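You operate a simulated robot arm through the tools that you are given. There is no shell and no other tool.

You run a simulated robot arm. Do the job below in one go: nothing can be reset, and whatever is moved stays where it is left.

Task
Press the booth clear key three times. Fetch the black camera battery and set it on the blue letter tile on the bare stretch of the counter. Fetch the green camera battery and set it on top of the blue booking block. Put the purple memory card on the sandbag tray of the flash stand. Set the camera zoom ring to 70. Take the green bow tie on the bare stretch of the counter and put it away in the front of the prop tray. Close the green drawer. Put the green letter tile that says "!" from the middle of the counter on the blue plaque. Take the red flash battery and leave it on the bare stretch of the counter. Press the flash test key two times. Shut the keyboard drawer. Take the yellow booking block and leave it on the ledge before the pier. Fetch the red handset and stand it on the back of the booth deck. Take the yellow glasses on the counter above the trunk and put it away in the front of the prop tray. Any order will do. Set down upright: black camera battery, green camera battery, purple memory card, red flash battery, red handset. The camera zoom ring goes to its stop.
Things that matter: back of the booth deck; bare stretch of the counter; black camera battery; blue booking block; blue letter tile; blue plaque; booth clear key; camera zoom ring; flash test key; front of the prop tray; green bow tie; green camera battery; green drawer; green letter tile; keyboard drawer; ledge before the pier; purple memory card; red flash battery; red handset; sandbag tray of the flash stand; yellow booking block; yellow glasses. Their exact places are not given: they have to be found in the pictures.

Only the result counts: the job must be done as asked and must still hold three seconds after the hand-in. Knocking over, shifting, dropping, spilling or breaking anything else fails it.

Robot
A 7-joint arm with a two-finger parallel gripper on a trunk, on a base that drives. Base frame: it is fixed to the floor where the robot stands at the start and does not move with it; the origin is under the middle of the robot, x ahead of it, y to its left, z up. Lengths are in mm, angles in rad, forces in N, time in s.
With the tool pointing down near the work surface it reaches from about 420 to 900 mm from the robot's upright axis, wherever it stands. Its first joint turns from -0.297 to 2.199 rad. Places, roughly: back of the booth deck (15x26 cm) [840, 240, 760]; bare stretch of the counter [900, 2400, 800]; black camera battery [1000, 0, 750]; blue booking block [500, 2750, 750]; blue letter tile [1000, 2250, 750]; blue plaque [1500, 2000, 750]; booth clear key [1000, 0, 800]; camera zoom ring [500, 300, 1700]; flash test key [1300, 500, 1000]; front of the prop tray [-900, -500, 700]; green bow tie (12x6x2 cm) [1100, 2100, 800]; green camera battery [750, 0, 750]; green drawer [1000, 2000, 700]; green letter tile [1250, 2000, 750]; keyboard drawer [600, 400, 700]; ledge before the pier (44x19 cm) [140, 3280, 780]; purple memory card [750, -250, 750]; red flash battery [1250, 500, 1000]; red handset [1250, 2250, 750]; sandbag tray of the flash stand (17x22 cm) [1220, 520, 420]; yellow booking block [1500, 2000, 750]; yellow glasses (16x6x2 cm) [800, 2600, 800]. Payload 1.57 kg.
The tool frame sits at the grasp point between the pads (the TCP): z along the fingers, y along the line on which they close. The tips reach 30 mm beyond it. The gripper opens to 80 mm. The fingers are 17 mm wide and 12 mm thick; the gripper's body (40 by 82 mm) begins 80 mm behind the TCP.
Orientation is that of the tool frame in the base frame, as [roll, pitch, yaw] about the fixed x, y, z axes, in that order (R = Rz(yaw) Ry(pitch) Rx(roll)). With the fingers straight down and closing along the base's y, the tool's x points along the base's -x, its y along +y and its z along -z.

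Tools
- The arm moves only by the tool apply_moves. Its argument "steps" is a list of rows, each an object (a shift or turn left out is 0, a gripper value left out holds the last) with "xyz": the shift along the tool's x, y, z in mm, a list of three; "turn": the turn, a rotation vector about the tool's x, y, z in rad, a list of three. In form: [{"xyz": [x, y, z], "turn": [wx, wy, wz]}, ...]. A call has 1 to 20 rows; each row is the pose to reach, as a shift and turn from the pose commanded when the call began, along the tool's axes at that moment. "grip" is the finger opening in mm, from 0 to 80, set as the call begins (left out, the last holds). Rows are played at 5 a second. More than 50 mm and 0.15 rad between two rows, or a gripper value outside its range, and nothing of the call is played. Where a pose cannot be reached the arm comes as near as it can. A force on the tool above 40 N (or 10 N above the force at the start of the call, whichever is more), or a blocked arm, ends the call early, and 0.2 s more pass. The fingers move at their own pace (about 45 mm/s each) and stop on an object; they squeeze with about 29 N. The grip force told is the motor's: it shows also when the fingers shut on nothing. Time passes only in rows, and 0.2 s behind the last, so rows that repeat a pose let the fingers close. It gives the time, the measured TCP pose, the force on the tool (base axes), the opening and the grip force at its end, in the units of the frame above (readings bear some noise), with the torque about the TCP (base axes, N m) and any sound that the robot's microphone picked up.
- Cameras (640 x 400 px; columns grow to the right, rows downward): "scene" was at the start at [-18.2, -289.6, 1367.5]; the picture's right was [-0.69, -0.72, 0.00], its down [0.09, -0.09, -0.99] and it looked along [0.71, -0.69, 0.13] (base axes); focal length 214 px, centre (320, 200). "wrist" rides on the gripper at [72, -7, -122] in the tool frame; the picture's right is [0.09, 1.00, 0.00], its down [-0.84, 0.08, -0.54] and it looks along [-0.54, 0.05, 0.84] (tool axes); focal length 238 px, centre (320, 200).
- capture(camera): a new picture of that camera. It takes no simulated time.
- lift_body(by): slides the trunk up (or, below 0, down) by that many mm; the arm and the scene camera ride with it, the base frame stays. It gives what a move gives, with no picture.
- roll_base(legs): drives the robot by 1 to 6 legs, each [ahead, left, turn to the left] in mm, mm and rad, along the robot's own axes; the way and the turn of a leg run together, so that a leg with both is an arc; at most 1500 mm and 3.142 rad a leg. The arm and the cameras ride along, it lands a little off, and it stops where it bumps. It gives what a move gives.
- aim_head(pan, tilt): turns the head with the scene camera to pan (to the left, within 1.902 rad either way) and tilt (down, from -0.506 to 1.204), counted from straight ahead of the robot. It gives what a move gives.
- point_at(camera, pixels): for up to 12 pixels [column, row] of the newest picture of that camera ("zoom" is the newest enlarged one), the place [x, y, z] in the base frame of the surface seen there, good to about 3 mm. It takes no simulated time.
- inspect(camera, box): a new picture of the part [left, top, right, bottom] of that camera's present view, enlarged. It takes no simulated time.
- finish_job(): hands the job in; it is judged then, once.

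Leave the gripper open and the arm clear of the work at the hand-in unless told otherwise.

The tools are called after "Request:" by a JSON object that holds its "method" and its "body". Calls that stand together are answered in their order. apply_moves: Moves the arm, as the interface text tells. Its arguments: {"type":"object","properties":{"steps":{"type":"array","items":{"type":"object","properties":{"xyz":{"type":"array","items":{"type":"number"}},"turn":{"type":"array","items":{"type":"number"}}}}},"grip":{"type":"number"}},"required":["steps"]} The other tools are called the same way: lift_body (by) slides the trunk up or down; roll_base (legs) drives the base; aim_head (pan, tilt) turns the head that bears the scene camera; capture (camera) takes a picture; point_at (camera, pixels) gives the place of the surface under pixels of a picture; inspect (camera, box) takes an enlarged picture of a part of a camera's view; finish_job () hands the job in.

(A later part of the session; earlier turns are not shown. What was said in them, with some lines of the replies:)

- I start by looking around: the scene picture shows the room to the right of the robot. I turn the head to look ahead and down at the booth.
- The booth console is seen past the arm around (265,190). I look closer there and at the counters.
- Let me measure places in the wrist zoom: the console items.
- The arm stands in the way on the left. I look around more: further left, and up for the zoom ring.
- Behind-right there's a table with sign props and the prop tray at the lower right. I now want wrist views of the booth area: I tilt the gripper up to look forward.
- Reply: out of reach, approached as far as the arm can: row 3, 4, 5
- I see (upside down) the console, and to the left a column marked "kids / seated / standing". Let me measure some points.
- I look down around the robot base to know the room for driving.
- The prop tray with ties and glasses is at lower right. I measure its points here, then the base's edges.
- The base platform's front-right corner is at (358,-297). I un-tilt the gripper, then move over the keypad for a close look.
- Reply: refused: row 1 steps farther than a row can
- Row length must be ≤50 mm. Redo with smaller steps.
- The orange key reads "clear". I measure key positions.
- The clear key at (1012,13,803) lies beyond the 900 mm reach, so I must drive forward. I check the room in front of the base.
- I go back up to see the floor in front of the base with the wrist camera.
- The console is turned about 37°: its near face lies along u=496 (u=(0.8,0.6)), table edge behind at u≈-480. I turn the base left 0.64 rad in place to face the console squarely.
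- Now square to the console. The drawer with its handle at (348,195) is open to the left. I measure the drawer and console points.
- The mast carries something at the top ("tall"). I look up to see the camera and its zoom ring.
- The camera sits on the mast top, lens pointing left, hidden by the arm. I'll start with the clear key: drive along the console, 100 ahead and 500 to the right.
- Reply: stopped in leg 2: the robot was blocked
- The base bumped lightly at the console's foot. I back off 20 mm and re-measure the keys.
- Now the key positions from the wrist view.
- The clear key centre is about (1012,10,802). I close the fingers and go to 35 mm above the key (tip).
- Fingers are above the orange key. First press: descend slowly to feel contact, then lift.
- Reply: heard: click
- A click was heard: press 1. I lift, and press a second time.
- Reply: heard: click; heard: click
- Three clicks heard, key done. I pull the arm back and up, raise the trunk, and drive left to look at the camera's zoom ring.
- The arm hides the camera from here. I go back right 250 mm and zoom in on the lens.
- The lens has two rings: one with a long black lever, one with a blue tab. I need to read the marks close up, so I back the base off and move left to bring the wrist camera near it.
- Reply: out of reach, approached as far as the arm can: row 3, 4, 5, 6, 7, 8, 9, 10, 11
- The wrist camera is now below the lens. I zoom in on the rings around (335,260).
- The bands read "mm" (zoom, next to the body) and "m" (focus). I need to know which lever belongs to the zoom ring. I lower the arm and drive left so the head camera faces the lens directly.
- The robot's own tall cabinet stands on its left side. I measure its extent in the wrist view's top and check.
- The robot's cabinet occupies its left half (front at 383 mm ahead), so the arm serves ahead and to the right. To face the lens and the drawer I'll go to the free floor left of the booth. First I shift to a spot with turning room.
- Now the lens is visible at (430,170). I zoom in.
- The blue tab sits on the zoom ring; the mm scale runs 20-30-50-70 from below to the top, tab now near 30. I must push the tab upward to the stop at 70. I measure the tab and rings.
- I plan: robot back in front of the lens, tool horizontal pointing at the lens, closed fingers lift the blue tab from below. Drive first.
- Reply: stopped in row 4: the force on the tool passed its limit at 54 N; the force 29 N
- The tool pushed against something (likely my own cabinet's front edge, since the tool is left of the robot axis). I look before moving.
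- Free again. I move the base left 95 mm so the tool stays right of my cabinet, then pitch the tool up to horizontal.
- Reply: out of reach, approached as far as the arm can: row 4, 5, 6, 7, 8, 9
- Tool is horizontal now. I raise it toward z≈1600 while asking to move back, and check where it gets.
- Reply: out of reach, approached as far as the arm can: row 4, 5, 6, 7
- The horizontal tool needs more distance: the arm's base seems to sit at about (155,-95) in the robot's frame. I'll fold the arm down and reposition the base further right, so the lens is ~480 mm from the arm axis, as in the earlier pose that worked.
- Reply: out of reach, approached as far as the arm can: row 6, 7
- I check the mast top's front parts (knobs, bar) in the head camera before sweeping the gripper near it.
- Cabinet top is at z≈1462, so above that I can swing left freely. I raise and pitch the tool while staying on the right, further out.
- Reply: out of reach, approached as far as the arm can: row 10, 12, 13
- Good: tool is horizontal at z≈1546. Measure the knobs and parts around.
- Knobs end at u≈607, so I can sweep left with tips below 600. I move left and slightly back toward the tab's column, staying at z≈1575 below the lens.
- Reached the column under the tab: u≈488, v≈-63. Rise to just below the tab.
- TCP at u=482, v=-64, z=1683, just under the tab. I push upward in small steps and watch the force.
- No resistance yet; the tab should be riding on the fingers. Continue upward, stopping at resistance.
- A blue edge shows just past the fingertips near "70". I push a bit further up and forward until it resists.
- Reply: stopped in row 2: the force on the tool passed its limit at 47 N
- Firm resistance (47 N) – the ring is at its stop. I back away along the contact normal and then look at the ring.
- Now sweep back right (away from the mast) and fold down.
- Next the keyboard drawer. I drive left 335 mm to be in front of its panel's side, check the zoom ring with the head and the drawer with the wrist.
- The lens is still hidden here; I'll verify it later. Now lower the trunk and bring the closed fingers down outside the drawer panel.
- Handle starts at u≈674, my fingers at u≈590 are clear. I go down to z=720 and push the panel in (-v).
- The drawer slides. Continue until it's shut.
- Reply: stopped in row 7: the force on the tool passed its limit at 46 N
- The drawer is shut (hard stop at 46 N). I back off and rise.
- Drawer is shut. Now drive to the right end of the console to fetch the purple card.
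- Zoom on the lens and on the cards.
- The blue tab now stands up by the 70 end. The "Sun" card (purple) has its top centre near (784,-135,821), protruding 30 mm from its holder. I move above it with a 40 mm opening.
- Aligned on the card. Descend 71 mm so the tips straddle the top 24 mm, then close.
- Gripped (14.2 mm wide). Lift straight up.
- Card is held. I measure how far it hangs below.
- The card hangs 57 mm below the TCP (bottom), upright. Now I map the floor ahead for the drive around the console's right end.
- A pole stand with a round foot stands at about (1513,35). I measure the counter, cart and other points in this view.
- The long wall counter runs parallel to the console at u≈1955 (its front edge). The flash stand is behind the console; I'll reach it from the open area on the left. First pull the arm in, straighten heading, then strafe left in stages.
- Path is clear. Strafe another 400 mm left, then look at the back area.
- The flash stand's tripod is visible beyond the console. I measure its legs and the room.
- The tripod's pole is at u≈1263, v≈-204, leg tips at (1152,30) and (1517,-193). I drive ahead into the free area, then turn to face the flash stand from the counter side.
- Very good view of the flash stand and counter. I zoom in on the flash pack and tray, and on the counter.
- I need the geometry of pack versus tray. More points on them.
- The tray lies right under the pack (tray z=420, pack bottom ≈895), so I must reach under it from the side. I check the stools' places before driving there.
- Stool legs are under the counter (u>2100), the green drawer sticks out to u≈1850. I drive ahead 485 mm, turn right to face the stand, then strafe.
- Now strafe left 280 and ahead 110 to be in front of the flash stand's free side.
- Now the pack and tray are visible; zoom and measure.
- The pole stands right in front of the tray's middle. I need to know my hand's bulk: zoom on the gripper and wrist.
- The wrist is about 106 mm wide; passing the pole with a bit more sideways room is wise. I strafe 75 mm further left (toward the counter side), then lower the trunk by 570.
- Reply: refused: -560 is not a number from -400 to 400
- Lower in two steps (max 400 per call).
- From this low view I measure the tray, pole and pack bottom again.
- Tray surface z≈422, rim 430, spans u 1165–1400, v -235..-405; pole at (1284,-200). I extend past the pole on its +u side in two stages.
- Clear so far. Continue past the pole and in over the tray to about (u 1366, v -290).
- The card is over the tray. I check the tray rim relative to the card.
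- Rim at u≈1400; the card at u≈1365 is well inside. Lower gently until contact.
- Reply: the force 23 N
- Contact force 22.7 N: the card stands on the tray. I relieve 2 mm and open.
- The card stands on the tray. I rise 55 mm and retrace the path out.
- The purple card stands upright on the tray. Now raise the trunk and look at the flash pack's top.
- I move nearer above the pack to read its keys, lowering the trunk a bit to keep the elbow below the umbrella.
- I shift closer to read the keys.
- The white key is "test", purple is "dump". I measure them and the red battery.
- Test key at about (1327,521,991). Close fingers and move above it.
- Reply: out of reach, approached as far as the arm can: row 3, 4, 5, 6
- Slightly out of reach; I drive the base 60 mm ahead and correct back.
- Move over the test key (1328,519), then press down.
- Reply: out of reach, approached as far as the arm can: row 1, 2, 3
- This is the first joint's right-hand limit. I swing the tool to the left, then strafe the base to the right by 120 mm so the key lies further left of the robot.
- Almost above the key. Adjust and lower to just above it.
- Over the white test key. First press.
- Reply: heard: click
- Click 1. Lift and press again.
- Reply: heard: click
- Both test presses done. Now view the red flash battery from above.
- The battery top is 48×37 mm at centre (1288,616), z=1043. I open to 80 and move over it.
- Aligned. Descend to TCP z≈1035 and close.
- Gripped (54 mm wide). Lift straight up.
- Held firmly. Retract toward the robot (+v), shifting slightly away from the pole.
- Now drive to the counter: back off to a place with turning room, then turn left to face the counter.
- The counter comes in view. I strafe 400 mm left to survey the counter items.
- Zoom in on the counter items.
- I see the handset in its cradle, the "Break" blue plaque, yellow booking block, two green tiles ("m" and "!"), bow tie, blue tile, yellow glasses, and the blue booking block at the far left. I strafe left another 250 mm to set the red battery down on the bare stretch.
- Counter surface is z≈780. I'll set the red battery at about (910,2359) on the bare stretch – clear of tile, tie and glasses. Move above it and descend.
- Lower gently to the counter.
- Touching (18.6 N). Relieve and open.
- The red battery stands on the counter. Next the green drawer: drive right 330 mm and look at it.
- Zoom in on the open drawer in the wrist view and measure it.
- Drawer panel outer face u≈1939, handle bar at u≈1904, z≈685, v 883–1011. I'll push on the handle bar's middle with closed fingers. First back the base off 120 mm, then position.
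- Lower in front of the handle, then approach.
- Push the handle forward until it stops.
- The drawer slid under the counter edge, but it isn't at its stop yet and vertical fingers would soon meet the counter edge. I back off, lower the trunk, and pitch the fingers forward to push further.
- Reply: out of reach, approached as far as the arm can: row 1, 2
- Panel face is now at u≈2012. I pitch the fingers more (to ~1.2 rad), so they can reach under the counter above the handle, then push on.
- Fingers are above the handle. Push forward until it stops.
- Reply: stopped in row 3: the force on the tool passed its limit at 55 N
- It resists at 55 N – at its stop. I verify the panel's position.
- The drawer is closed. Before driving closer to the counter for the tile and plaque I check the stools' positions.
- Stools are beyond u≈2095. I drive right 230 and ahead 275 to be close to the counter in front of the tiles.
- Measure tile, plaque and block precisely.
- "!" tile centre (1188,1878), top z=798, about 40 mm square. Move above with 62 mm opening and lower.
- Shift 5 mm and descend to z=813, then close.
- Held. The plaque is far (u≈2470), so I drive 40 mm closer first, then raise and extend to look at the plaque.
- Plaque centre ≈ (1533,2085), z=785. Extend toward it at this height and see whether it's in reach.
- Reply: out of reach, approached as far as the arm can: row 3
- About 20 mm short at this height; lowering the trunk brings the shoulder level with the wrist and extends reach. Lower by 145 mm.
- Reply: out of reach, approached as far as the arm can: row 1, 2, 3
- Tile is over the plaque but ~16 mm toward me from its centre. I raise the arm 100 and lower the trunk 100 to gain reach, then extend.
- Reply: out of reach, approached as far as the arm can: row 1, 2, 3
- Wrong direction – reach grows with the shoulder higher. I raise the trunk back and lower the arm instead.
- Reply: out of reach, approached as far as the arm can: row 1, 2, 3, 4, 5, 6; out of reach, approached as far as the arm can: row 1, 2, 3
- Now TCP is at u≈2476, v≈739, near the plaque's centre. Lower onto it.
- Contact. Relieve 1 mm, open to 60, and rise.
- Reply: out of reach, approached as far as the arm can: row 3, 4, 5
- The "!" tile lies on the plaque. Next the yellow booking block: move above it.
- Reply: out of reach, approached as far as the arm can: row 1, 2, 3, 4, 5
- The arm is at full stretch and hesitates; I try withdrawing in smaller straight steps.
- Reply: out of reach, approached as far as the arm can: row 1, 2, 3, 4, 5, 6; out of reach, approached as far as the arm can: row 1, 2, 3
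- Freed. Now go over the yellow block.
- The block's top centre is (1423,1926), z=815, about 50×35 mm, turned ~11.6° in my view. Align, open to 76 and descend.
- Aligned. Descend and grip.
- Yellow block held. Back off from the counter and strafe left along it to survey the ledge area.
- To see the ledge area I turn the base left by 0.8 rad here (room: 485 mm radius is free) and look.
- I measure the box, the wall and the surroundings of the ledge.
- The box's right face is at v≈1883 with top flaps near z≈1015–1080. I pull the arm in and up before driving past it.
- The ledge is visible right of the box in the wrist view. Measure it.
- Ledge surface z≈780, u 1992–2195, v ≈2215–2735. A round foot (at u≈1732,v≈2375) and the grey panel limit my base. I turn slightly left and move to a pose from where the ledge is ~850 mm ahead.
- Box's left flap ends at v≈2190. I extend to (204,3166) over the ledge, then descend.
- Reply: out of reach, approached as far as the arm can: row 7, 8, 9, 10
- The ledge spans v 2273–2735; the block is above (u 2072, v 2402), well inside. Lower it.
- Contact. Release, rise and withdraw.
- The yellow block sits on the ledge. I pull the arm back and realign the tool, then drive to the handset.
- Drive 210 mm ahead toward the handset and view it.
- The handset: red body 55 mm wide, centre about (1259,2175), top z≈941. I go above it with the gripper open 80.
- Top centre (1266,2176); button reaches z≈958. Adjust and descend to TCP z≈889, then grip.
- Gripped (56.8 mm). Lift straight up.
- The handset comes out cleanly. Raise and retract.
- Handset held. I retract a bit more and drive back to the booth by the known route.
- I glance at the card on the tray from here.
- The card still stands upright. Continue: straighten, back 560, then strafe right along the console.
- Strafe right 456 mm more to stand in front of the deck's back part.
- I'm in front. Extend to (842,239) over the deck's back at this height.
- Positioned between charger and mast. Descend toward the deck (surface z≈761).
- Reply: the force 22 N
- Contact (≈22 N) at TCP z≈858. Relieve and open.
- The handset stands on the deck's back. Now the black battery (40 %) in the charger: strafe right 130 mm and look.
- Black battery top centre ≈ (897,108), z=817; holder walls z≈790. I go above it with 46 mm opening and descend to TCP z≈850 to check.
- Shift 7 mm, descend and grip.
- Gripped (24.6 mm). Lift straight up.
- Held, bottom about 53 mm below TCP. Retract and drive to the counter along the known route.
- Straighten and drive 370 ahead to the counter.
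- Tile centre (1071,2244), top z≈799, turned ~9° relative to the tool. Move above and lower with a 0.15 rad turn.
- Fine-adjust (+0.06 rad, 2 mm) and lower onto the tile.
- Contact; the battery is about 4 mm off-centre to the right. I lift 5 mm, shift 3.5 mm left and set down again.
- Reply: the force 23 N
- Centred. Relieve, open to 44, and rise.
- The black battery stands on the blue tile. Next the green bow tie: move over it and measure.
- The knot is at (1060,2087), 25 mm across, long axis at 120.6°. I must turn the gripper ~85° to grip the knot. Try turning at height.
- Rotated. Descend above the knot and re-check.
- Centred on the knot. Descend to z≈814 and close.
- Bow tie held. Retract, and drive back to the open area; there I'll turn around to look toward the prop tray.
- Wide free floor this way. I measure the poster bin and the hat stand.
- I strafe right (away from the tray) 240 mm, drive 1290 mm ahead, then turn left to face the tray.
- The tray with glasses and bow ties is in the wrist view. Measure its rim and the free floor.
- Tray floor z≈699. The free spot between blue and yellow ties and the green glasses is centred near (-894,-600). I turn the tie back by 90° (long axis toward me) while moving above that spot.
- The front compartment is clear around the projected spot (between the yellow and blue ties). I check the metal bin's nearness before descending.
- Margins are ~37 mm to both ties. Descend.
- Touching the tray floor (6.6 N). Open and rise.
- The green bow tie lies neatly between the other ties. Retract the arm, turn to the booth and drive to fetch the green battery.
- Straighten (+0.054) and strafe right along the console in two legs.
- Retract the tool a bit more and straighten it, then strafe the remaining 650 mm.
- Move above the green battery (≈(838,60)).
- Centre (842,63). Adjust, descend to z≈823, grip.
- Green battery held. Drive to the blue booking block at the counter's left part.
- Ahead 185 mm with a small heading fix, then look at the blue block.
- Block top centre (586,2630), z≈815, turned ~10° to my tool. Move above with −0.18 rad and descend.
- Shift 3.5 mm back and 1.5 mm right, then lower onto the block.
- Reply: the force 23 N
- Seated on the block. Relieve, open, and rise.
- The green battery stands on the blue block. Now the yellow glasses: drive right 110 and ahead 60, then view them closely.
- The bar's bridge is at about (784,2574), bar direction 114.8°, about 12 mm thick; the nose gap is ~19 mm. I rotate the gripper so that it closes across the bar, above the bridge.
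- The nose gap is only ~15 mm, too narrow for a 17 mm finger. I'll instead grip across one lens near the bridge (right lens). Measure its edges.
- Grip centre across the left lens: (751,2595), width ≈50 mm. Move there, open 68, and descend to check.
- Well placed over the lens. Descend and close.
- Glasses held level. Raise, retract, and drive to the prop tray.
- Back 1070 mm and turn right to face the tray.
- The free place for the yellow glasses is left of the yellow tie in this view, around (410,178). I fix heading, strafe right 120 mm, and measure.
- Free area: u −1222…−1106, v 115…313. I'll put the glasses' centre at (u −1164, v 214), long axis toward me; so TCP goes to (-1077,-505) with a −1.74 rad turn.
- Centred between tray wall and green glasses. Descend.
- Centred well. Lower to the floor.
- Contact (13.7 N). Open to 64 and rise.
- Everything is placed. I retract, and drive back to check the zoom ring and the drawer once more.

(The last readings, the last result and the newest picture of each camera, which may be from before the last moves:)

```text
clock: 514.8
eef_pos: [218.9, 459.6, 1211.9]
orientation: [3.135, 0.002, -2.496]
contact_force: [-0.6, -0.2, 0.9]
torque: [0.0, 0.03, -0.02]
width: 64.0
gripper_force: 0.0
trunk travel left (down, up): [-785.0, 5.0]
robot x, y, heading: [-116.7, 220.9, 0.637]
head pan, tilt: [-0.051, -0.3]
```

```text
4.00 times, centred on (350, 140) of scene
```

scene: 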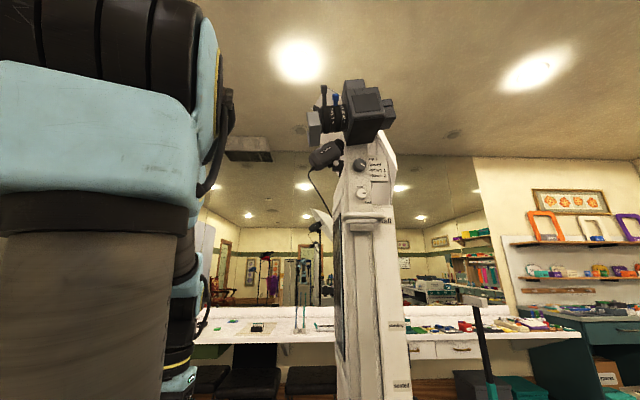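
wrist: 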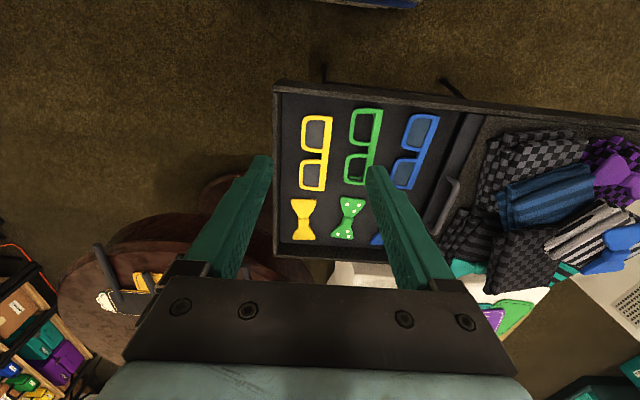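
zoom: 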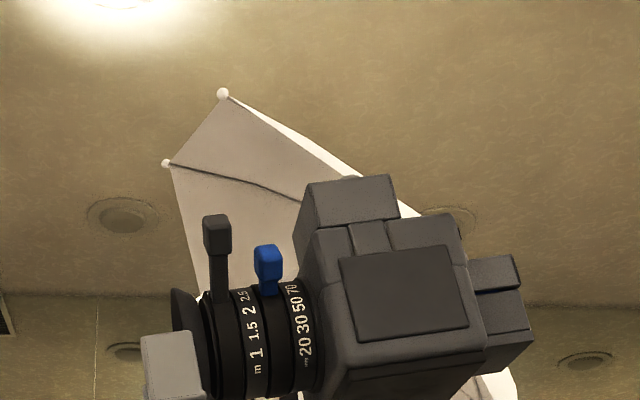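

The tab stands at the 70 end. I measure its angle about the lens axis (u≈553, z≈1727).

Request:
{"method": "point_at", "body": {"camera": "zoom", "pixels": [[268, 258], [268, 250], [268, 275], [268, 290], [294, 290], [306, 345], [303, 325], [299, 305], [310, 372], [250, 330]]}}

Request:
{"method": "inspect", "body": {"camera": "scene", "box": [335, 145, 375, 185]}}

```text
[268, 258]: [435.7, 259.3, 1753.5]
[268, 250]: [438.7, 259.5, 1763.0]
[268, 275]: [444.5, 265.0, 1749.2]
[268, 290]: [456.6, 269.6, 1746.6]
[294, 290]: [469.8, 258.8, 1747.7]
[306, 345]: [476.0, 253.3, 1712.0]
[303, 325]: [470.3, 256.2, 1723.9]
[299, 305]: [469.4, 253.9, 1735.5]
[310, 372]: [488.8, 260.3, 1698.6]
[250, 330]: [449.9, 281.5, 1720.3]
```

```text
10.00 times, centred on (355, 165) of scene
```

zoom: 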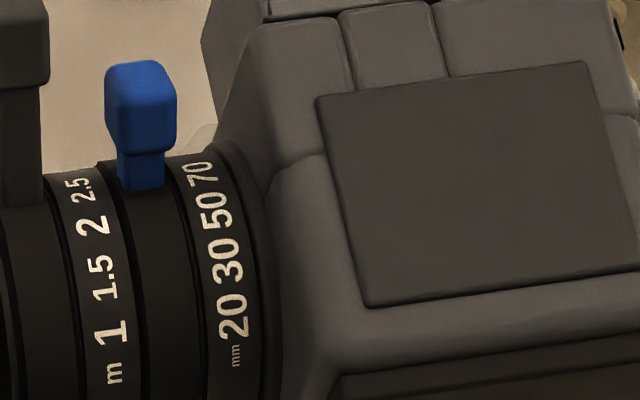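

The tab's stem lines up with "70". A last look at the console from here.

Request:
{"method": "aim_head", "body": {"pan": -0.25, "tilt": 0.6}}

Request:
{"method": "capture", "body": {"camera": "scene"}}

Request:
{"method": "inspect", "body": {"camera": "scene", "box": [250, 80, 500, 280]}}

```text
clock: 516.0
eef_pos: [219.1, 459.2, 1212.2]
orientation: [3.134, 0.005, -2.498]
contact_force: [-0.1, -0.8, 0.1]
torque: [0.0, 0.0, 0.0]
width: 63.9
gripper_force: 0.1
trunk travel left (down, up): [-785.0, 5.0]
robot x, y, heading: [-122.2, 221.5, 0.638]
head pan, tilt: [-0.25, 0.6]
```

```text
taken
```

scene: 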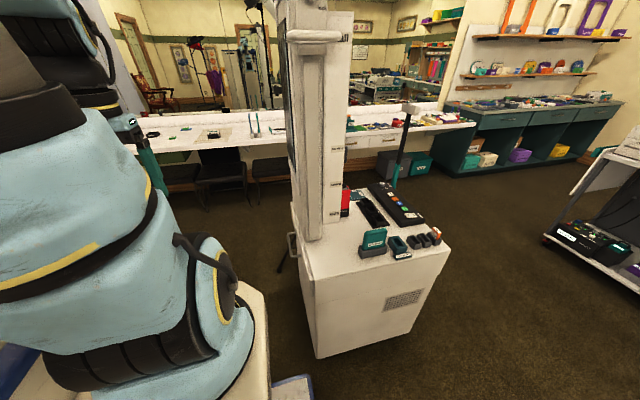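

```text
2.00 times, centred on (375, 180) of scene
```

zoom: 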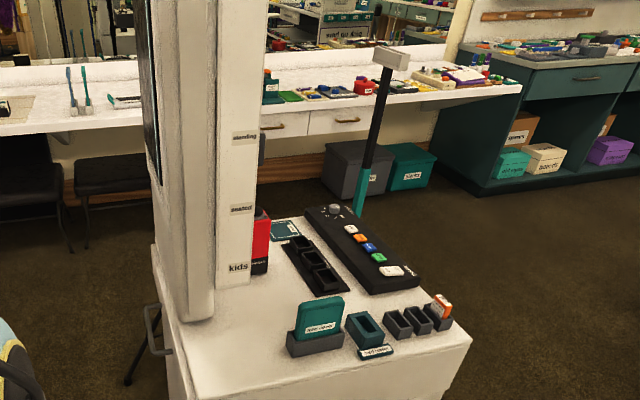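

All jobs are done: handset, batteries, card, tile, block, tie, glasses placed; both drawers shut; ring at 70; keys pressed. The gripper is open and the arm clear – I hand in.

Request:
{"method": "finish_job", "body": {}}

```text
The job is handed in.
```

I did every item on the list and handed the job in; I was not told how it was judged. I checked each placement in the pictures.

| Item | Result |
|---|---|
| Booth clear key | Pressed three times, one click each |
| Flash test key | Pressed two times, one click each |
| Camera zoom ring | Pushed until it resisted at 47 N; the tab lines up with 70 |
| Keyboard drawer | Shut, pushed until it stopped |
| Green drawer | Shut; a 55 N push did not move it further |
| Purple memory card | Standing upright on the sandbag tray |
| Red flash battery | Standing upright on the bare stretch of the counter |
| Black camera battery | Standing upright on the blue letter tile |
| Green camera battery | Standing upright on the blue booking block, overhanging it by 1–2 mm |
| Red handset | Standing upright on the back of the booth deck |
| Green "!" tile | On the blue plaque |
| Yellow booking block | On the ledge before the pier |
| Green bow tie | In the front of the prop tray |
| Yellow glasses | In the front of the prop tray |

Two unplanned contacts happened along the way. The base bumped the foot of the booth console once, lightly, and I backed it off; the console's keys measured in the same place afterwards. The arm was stopped once at 54 N; I think it hit the robot's own cabinet, but I could not see the contact itself.

The last pictures showed nothing knocked over or shifted. I did not look at the counter items again after the last placement there. The gripper is open and the arm is clear of the work.
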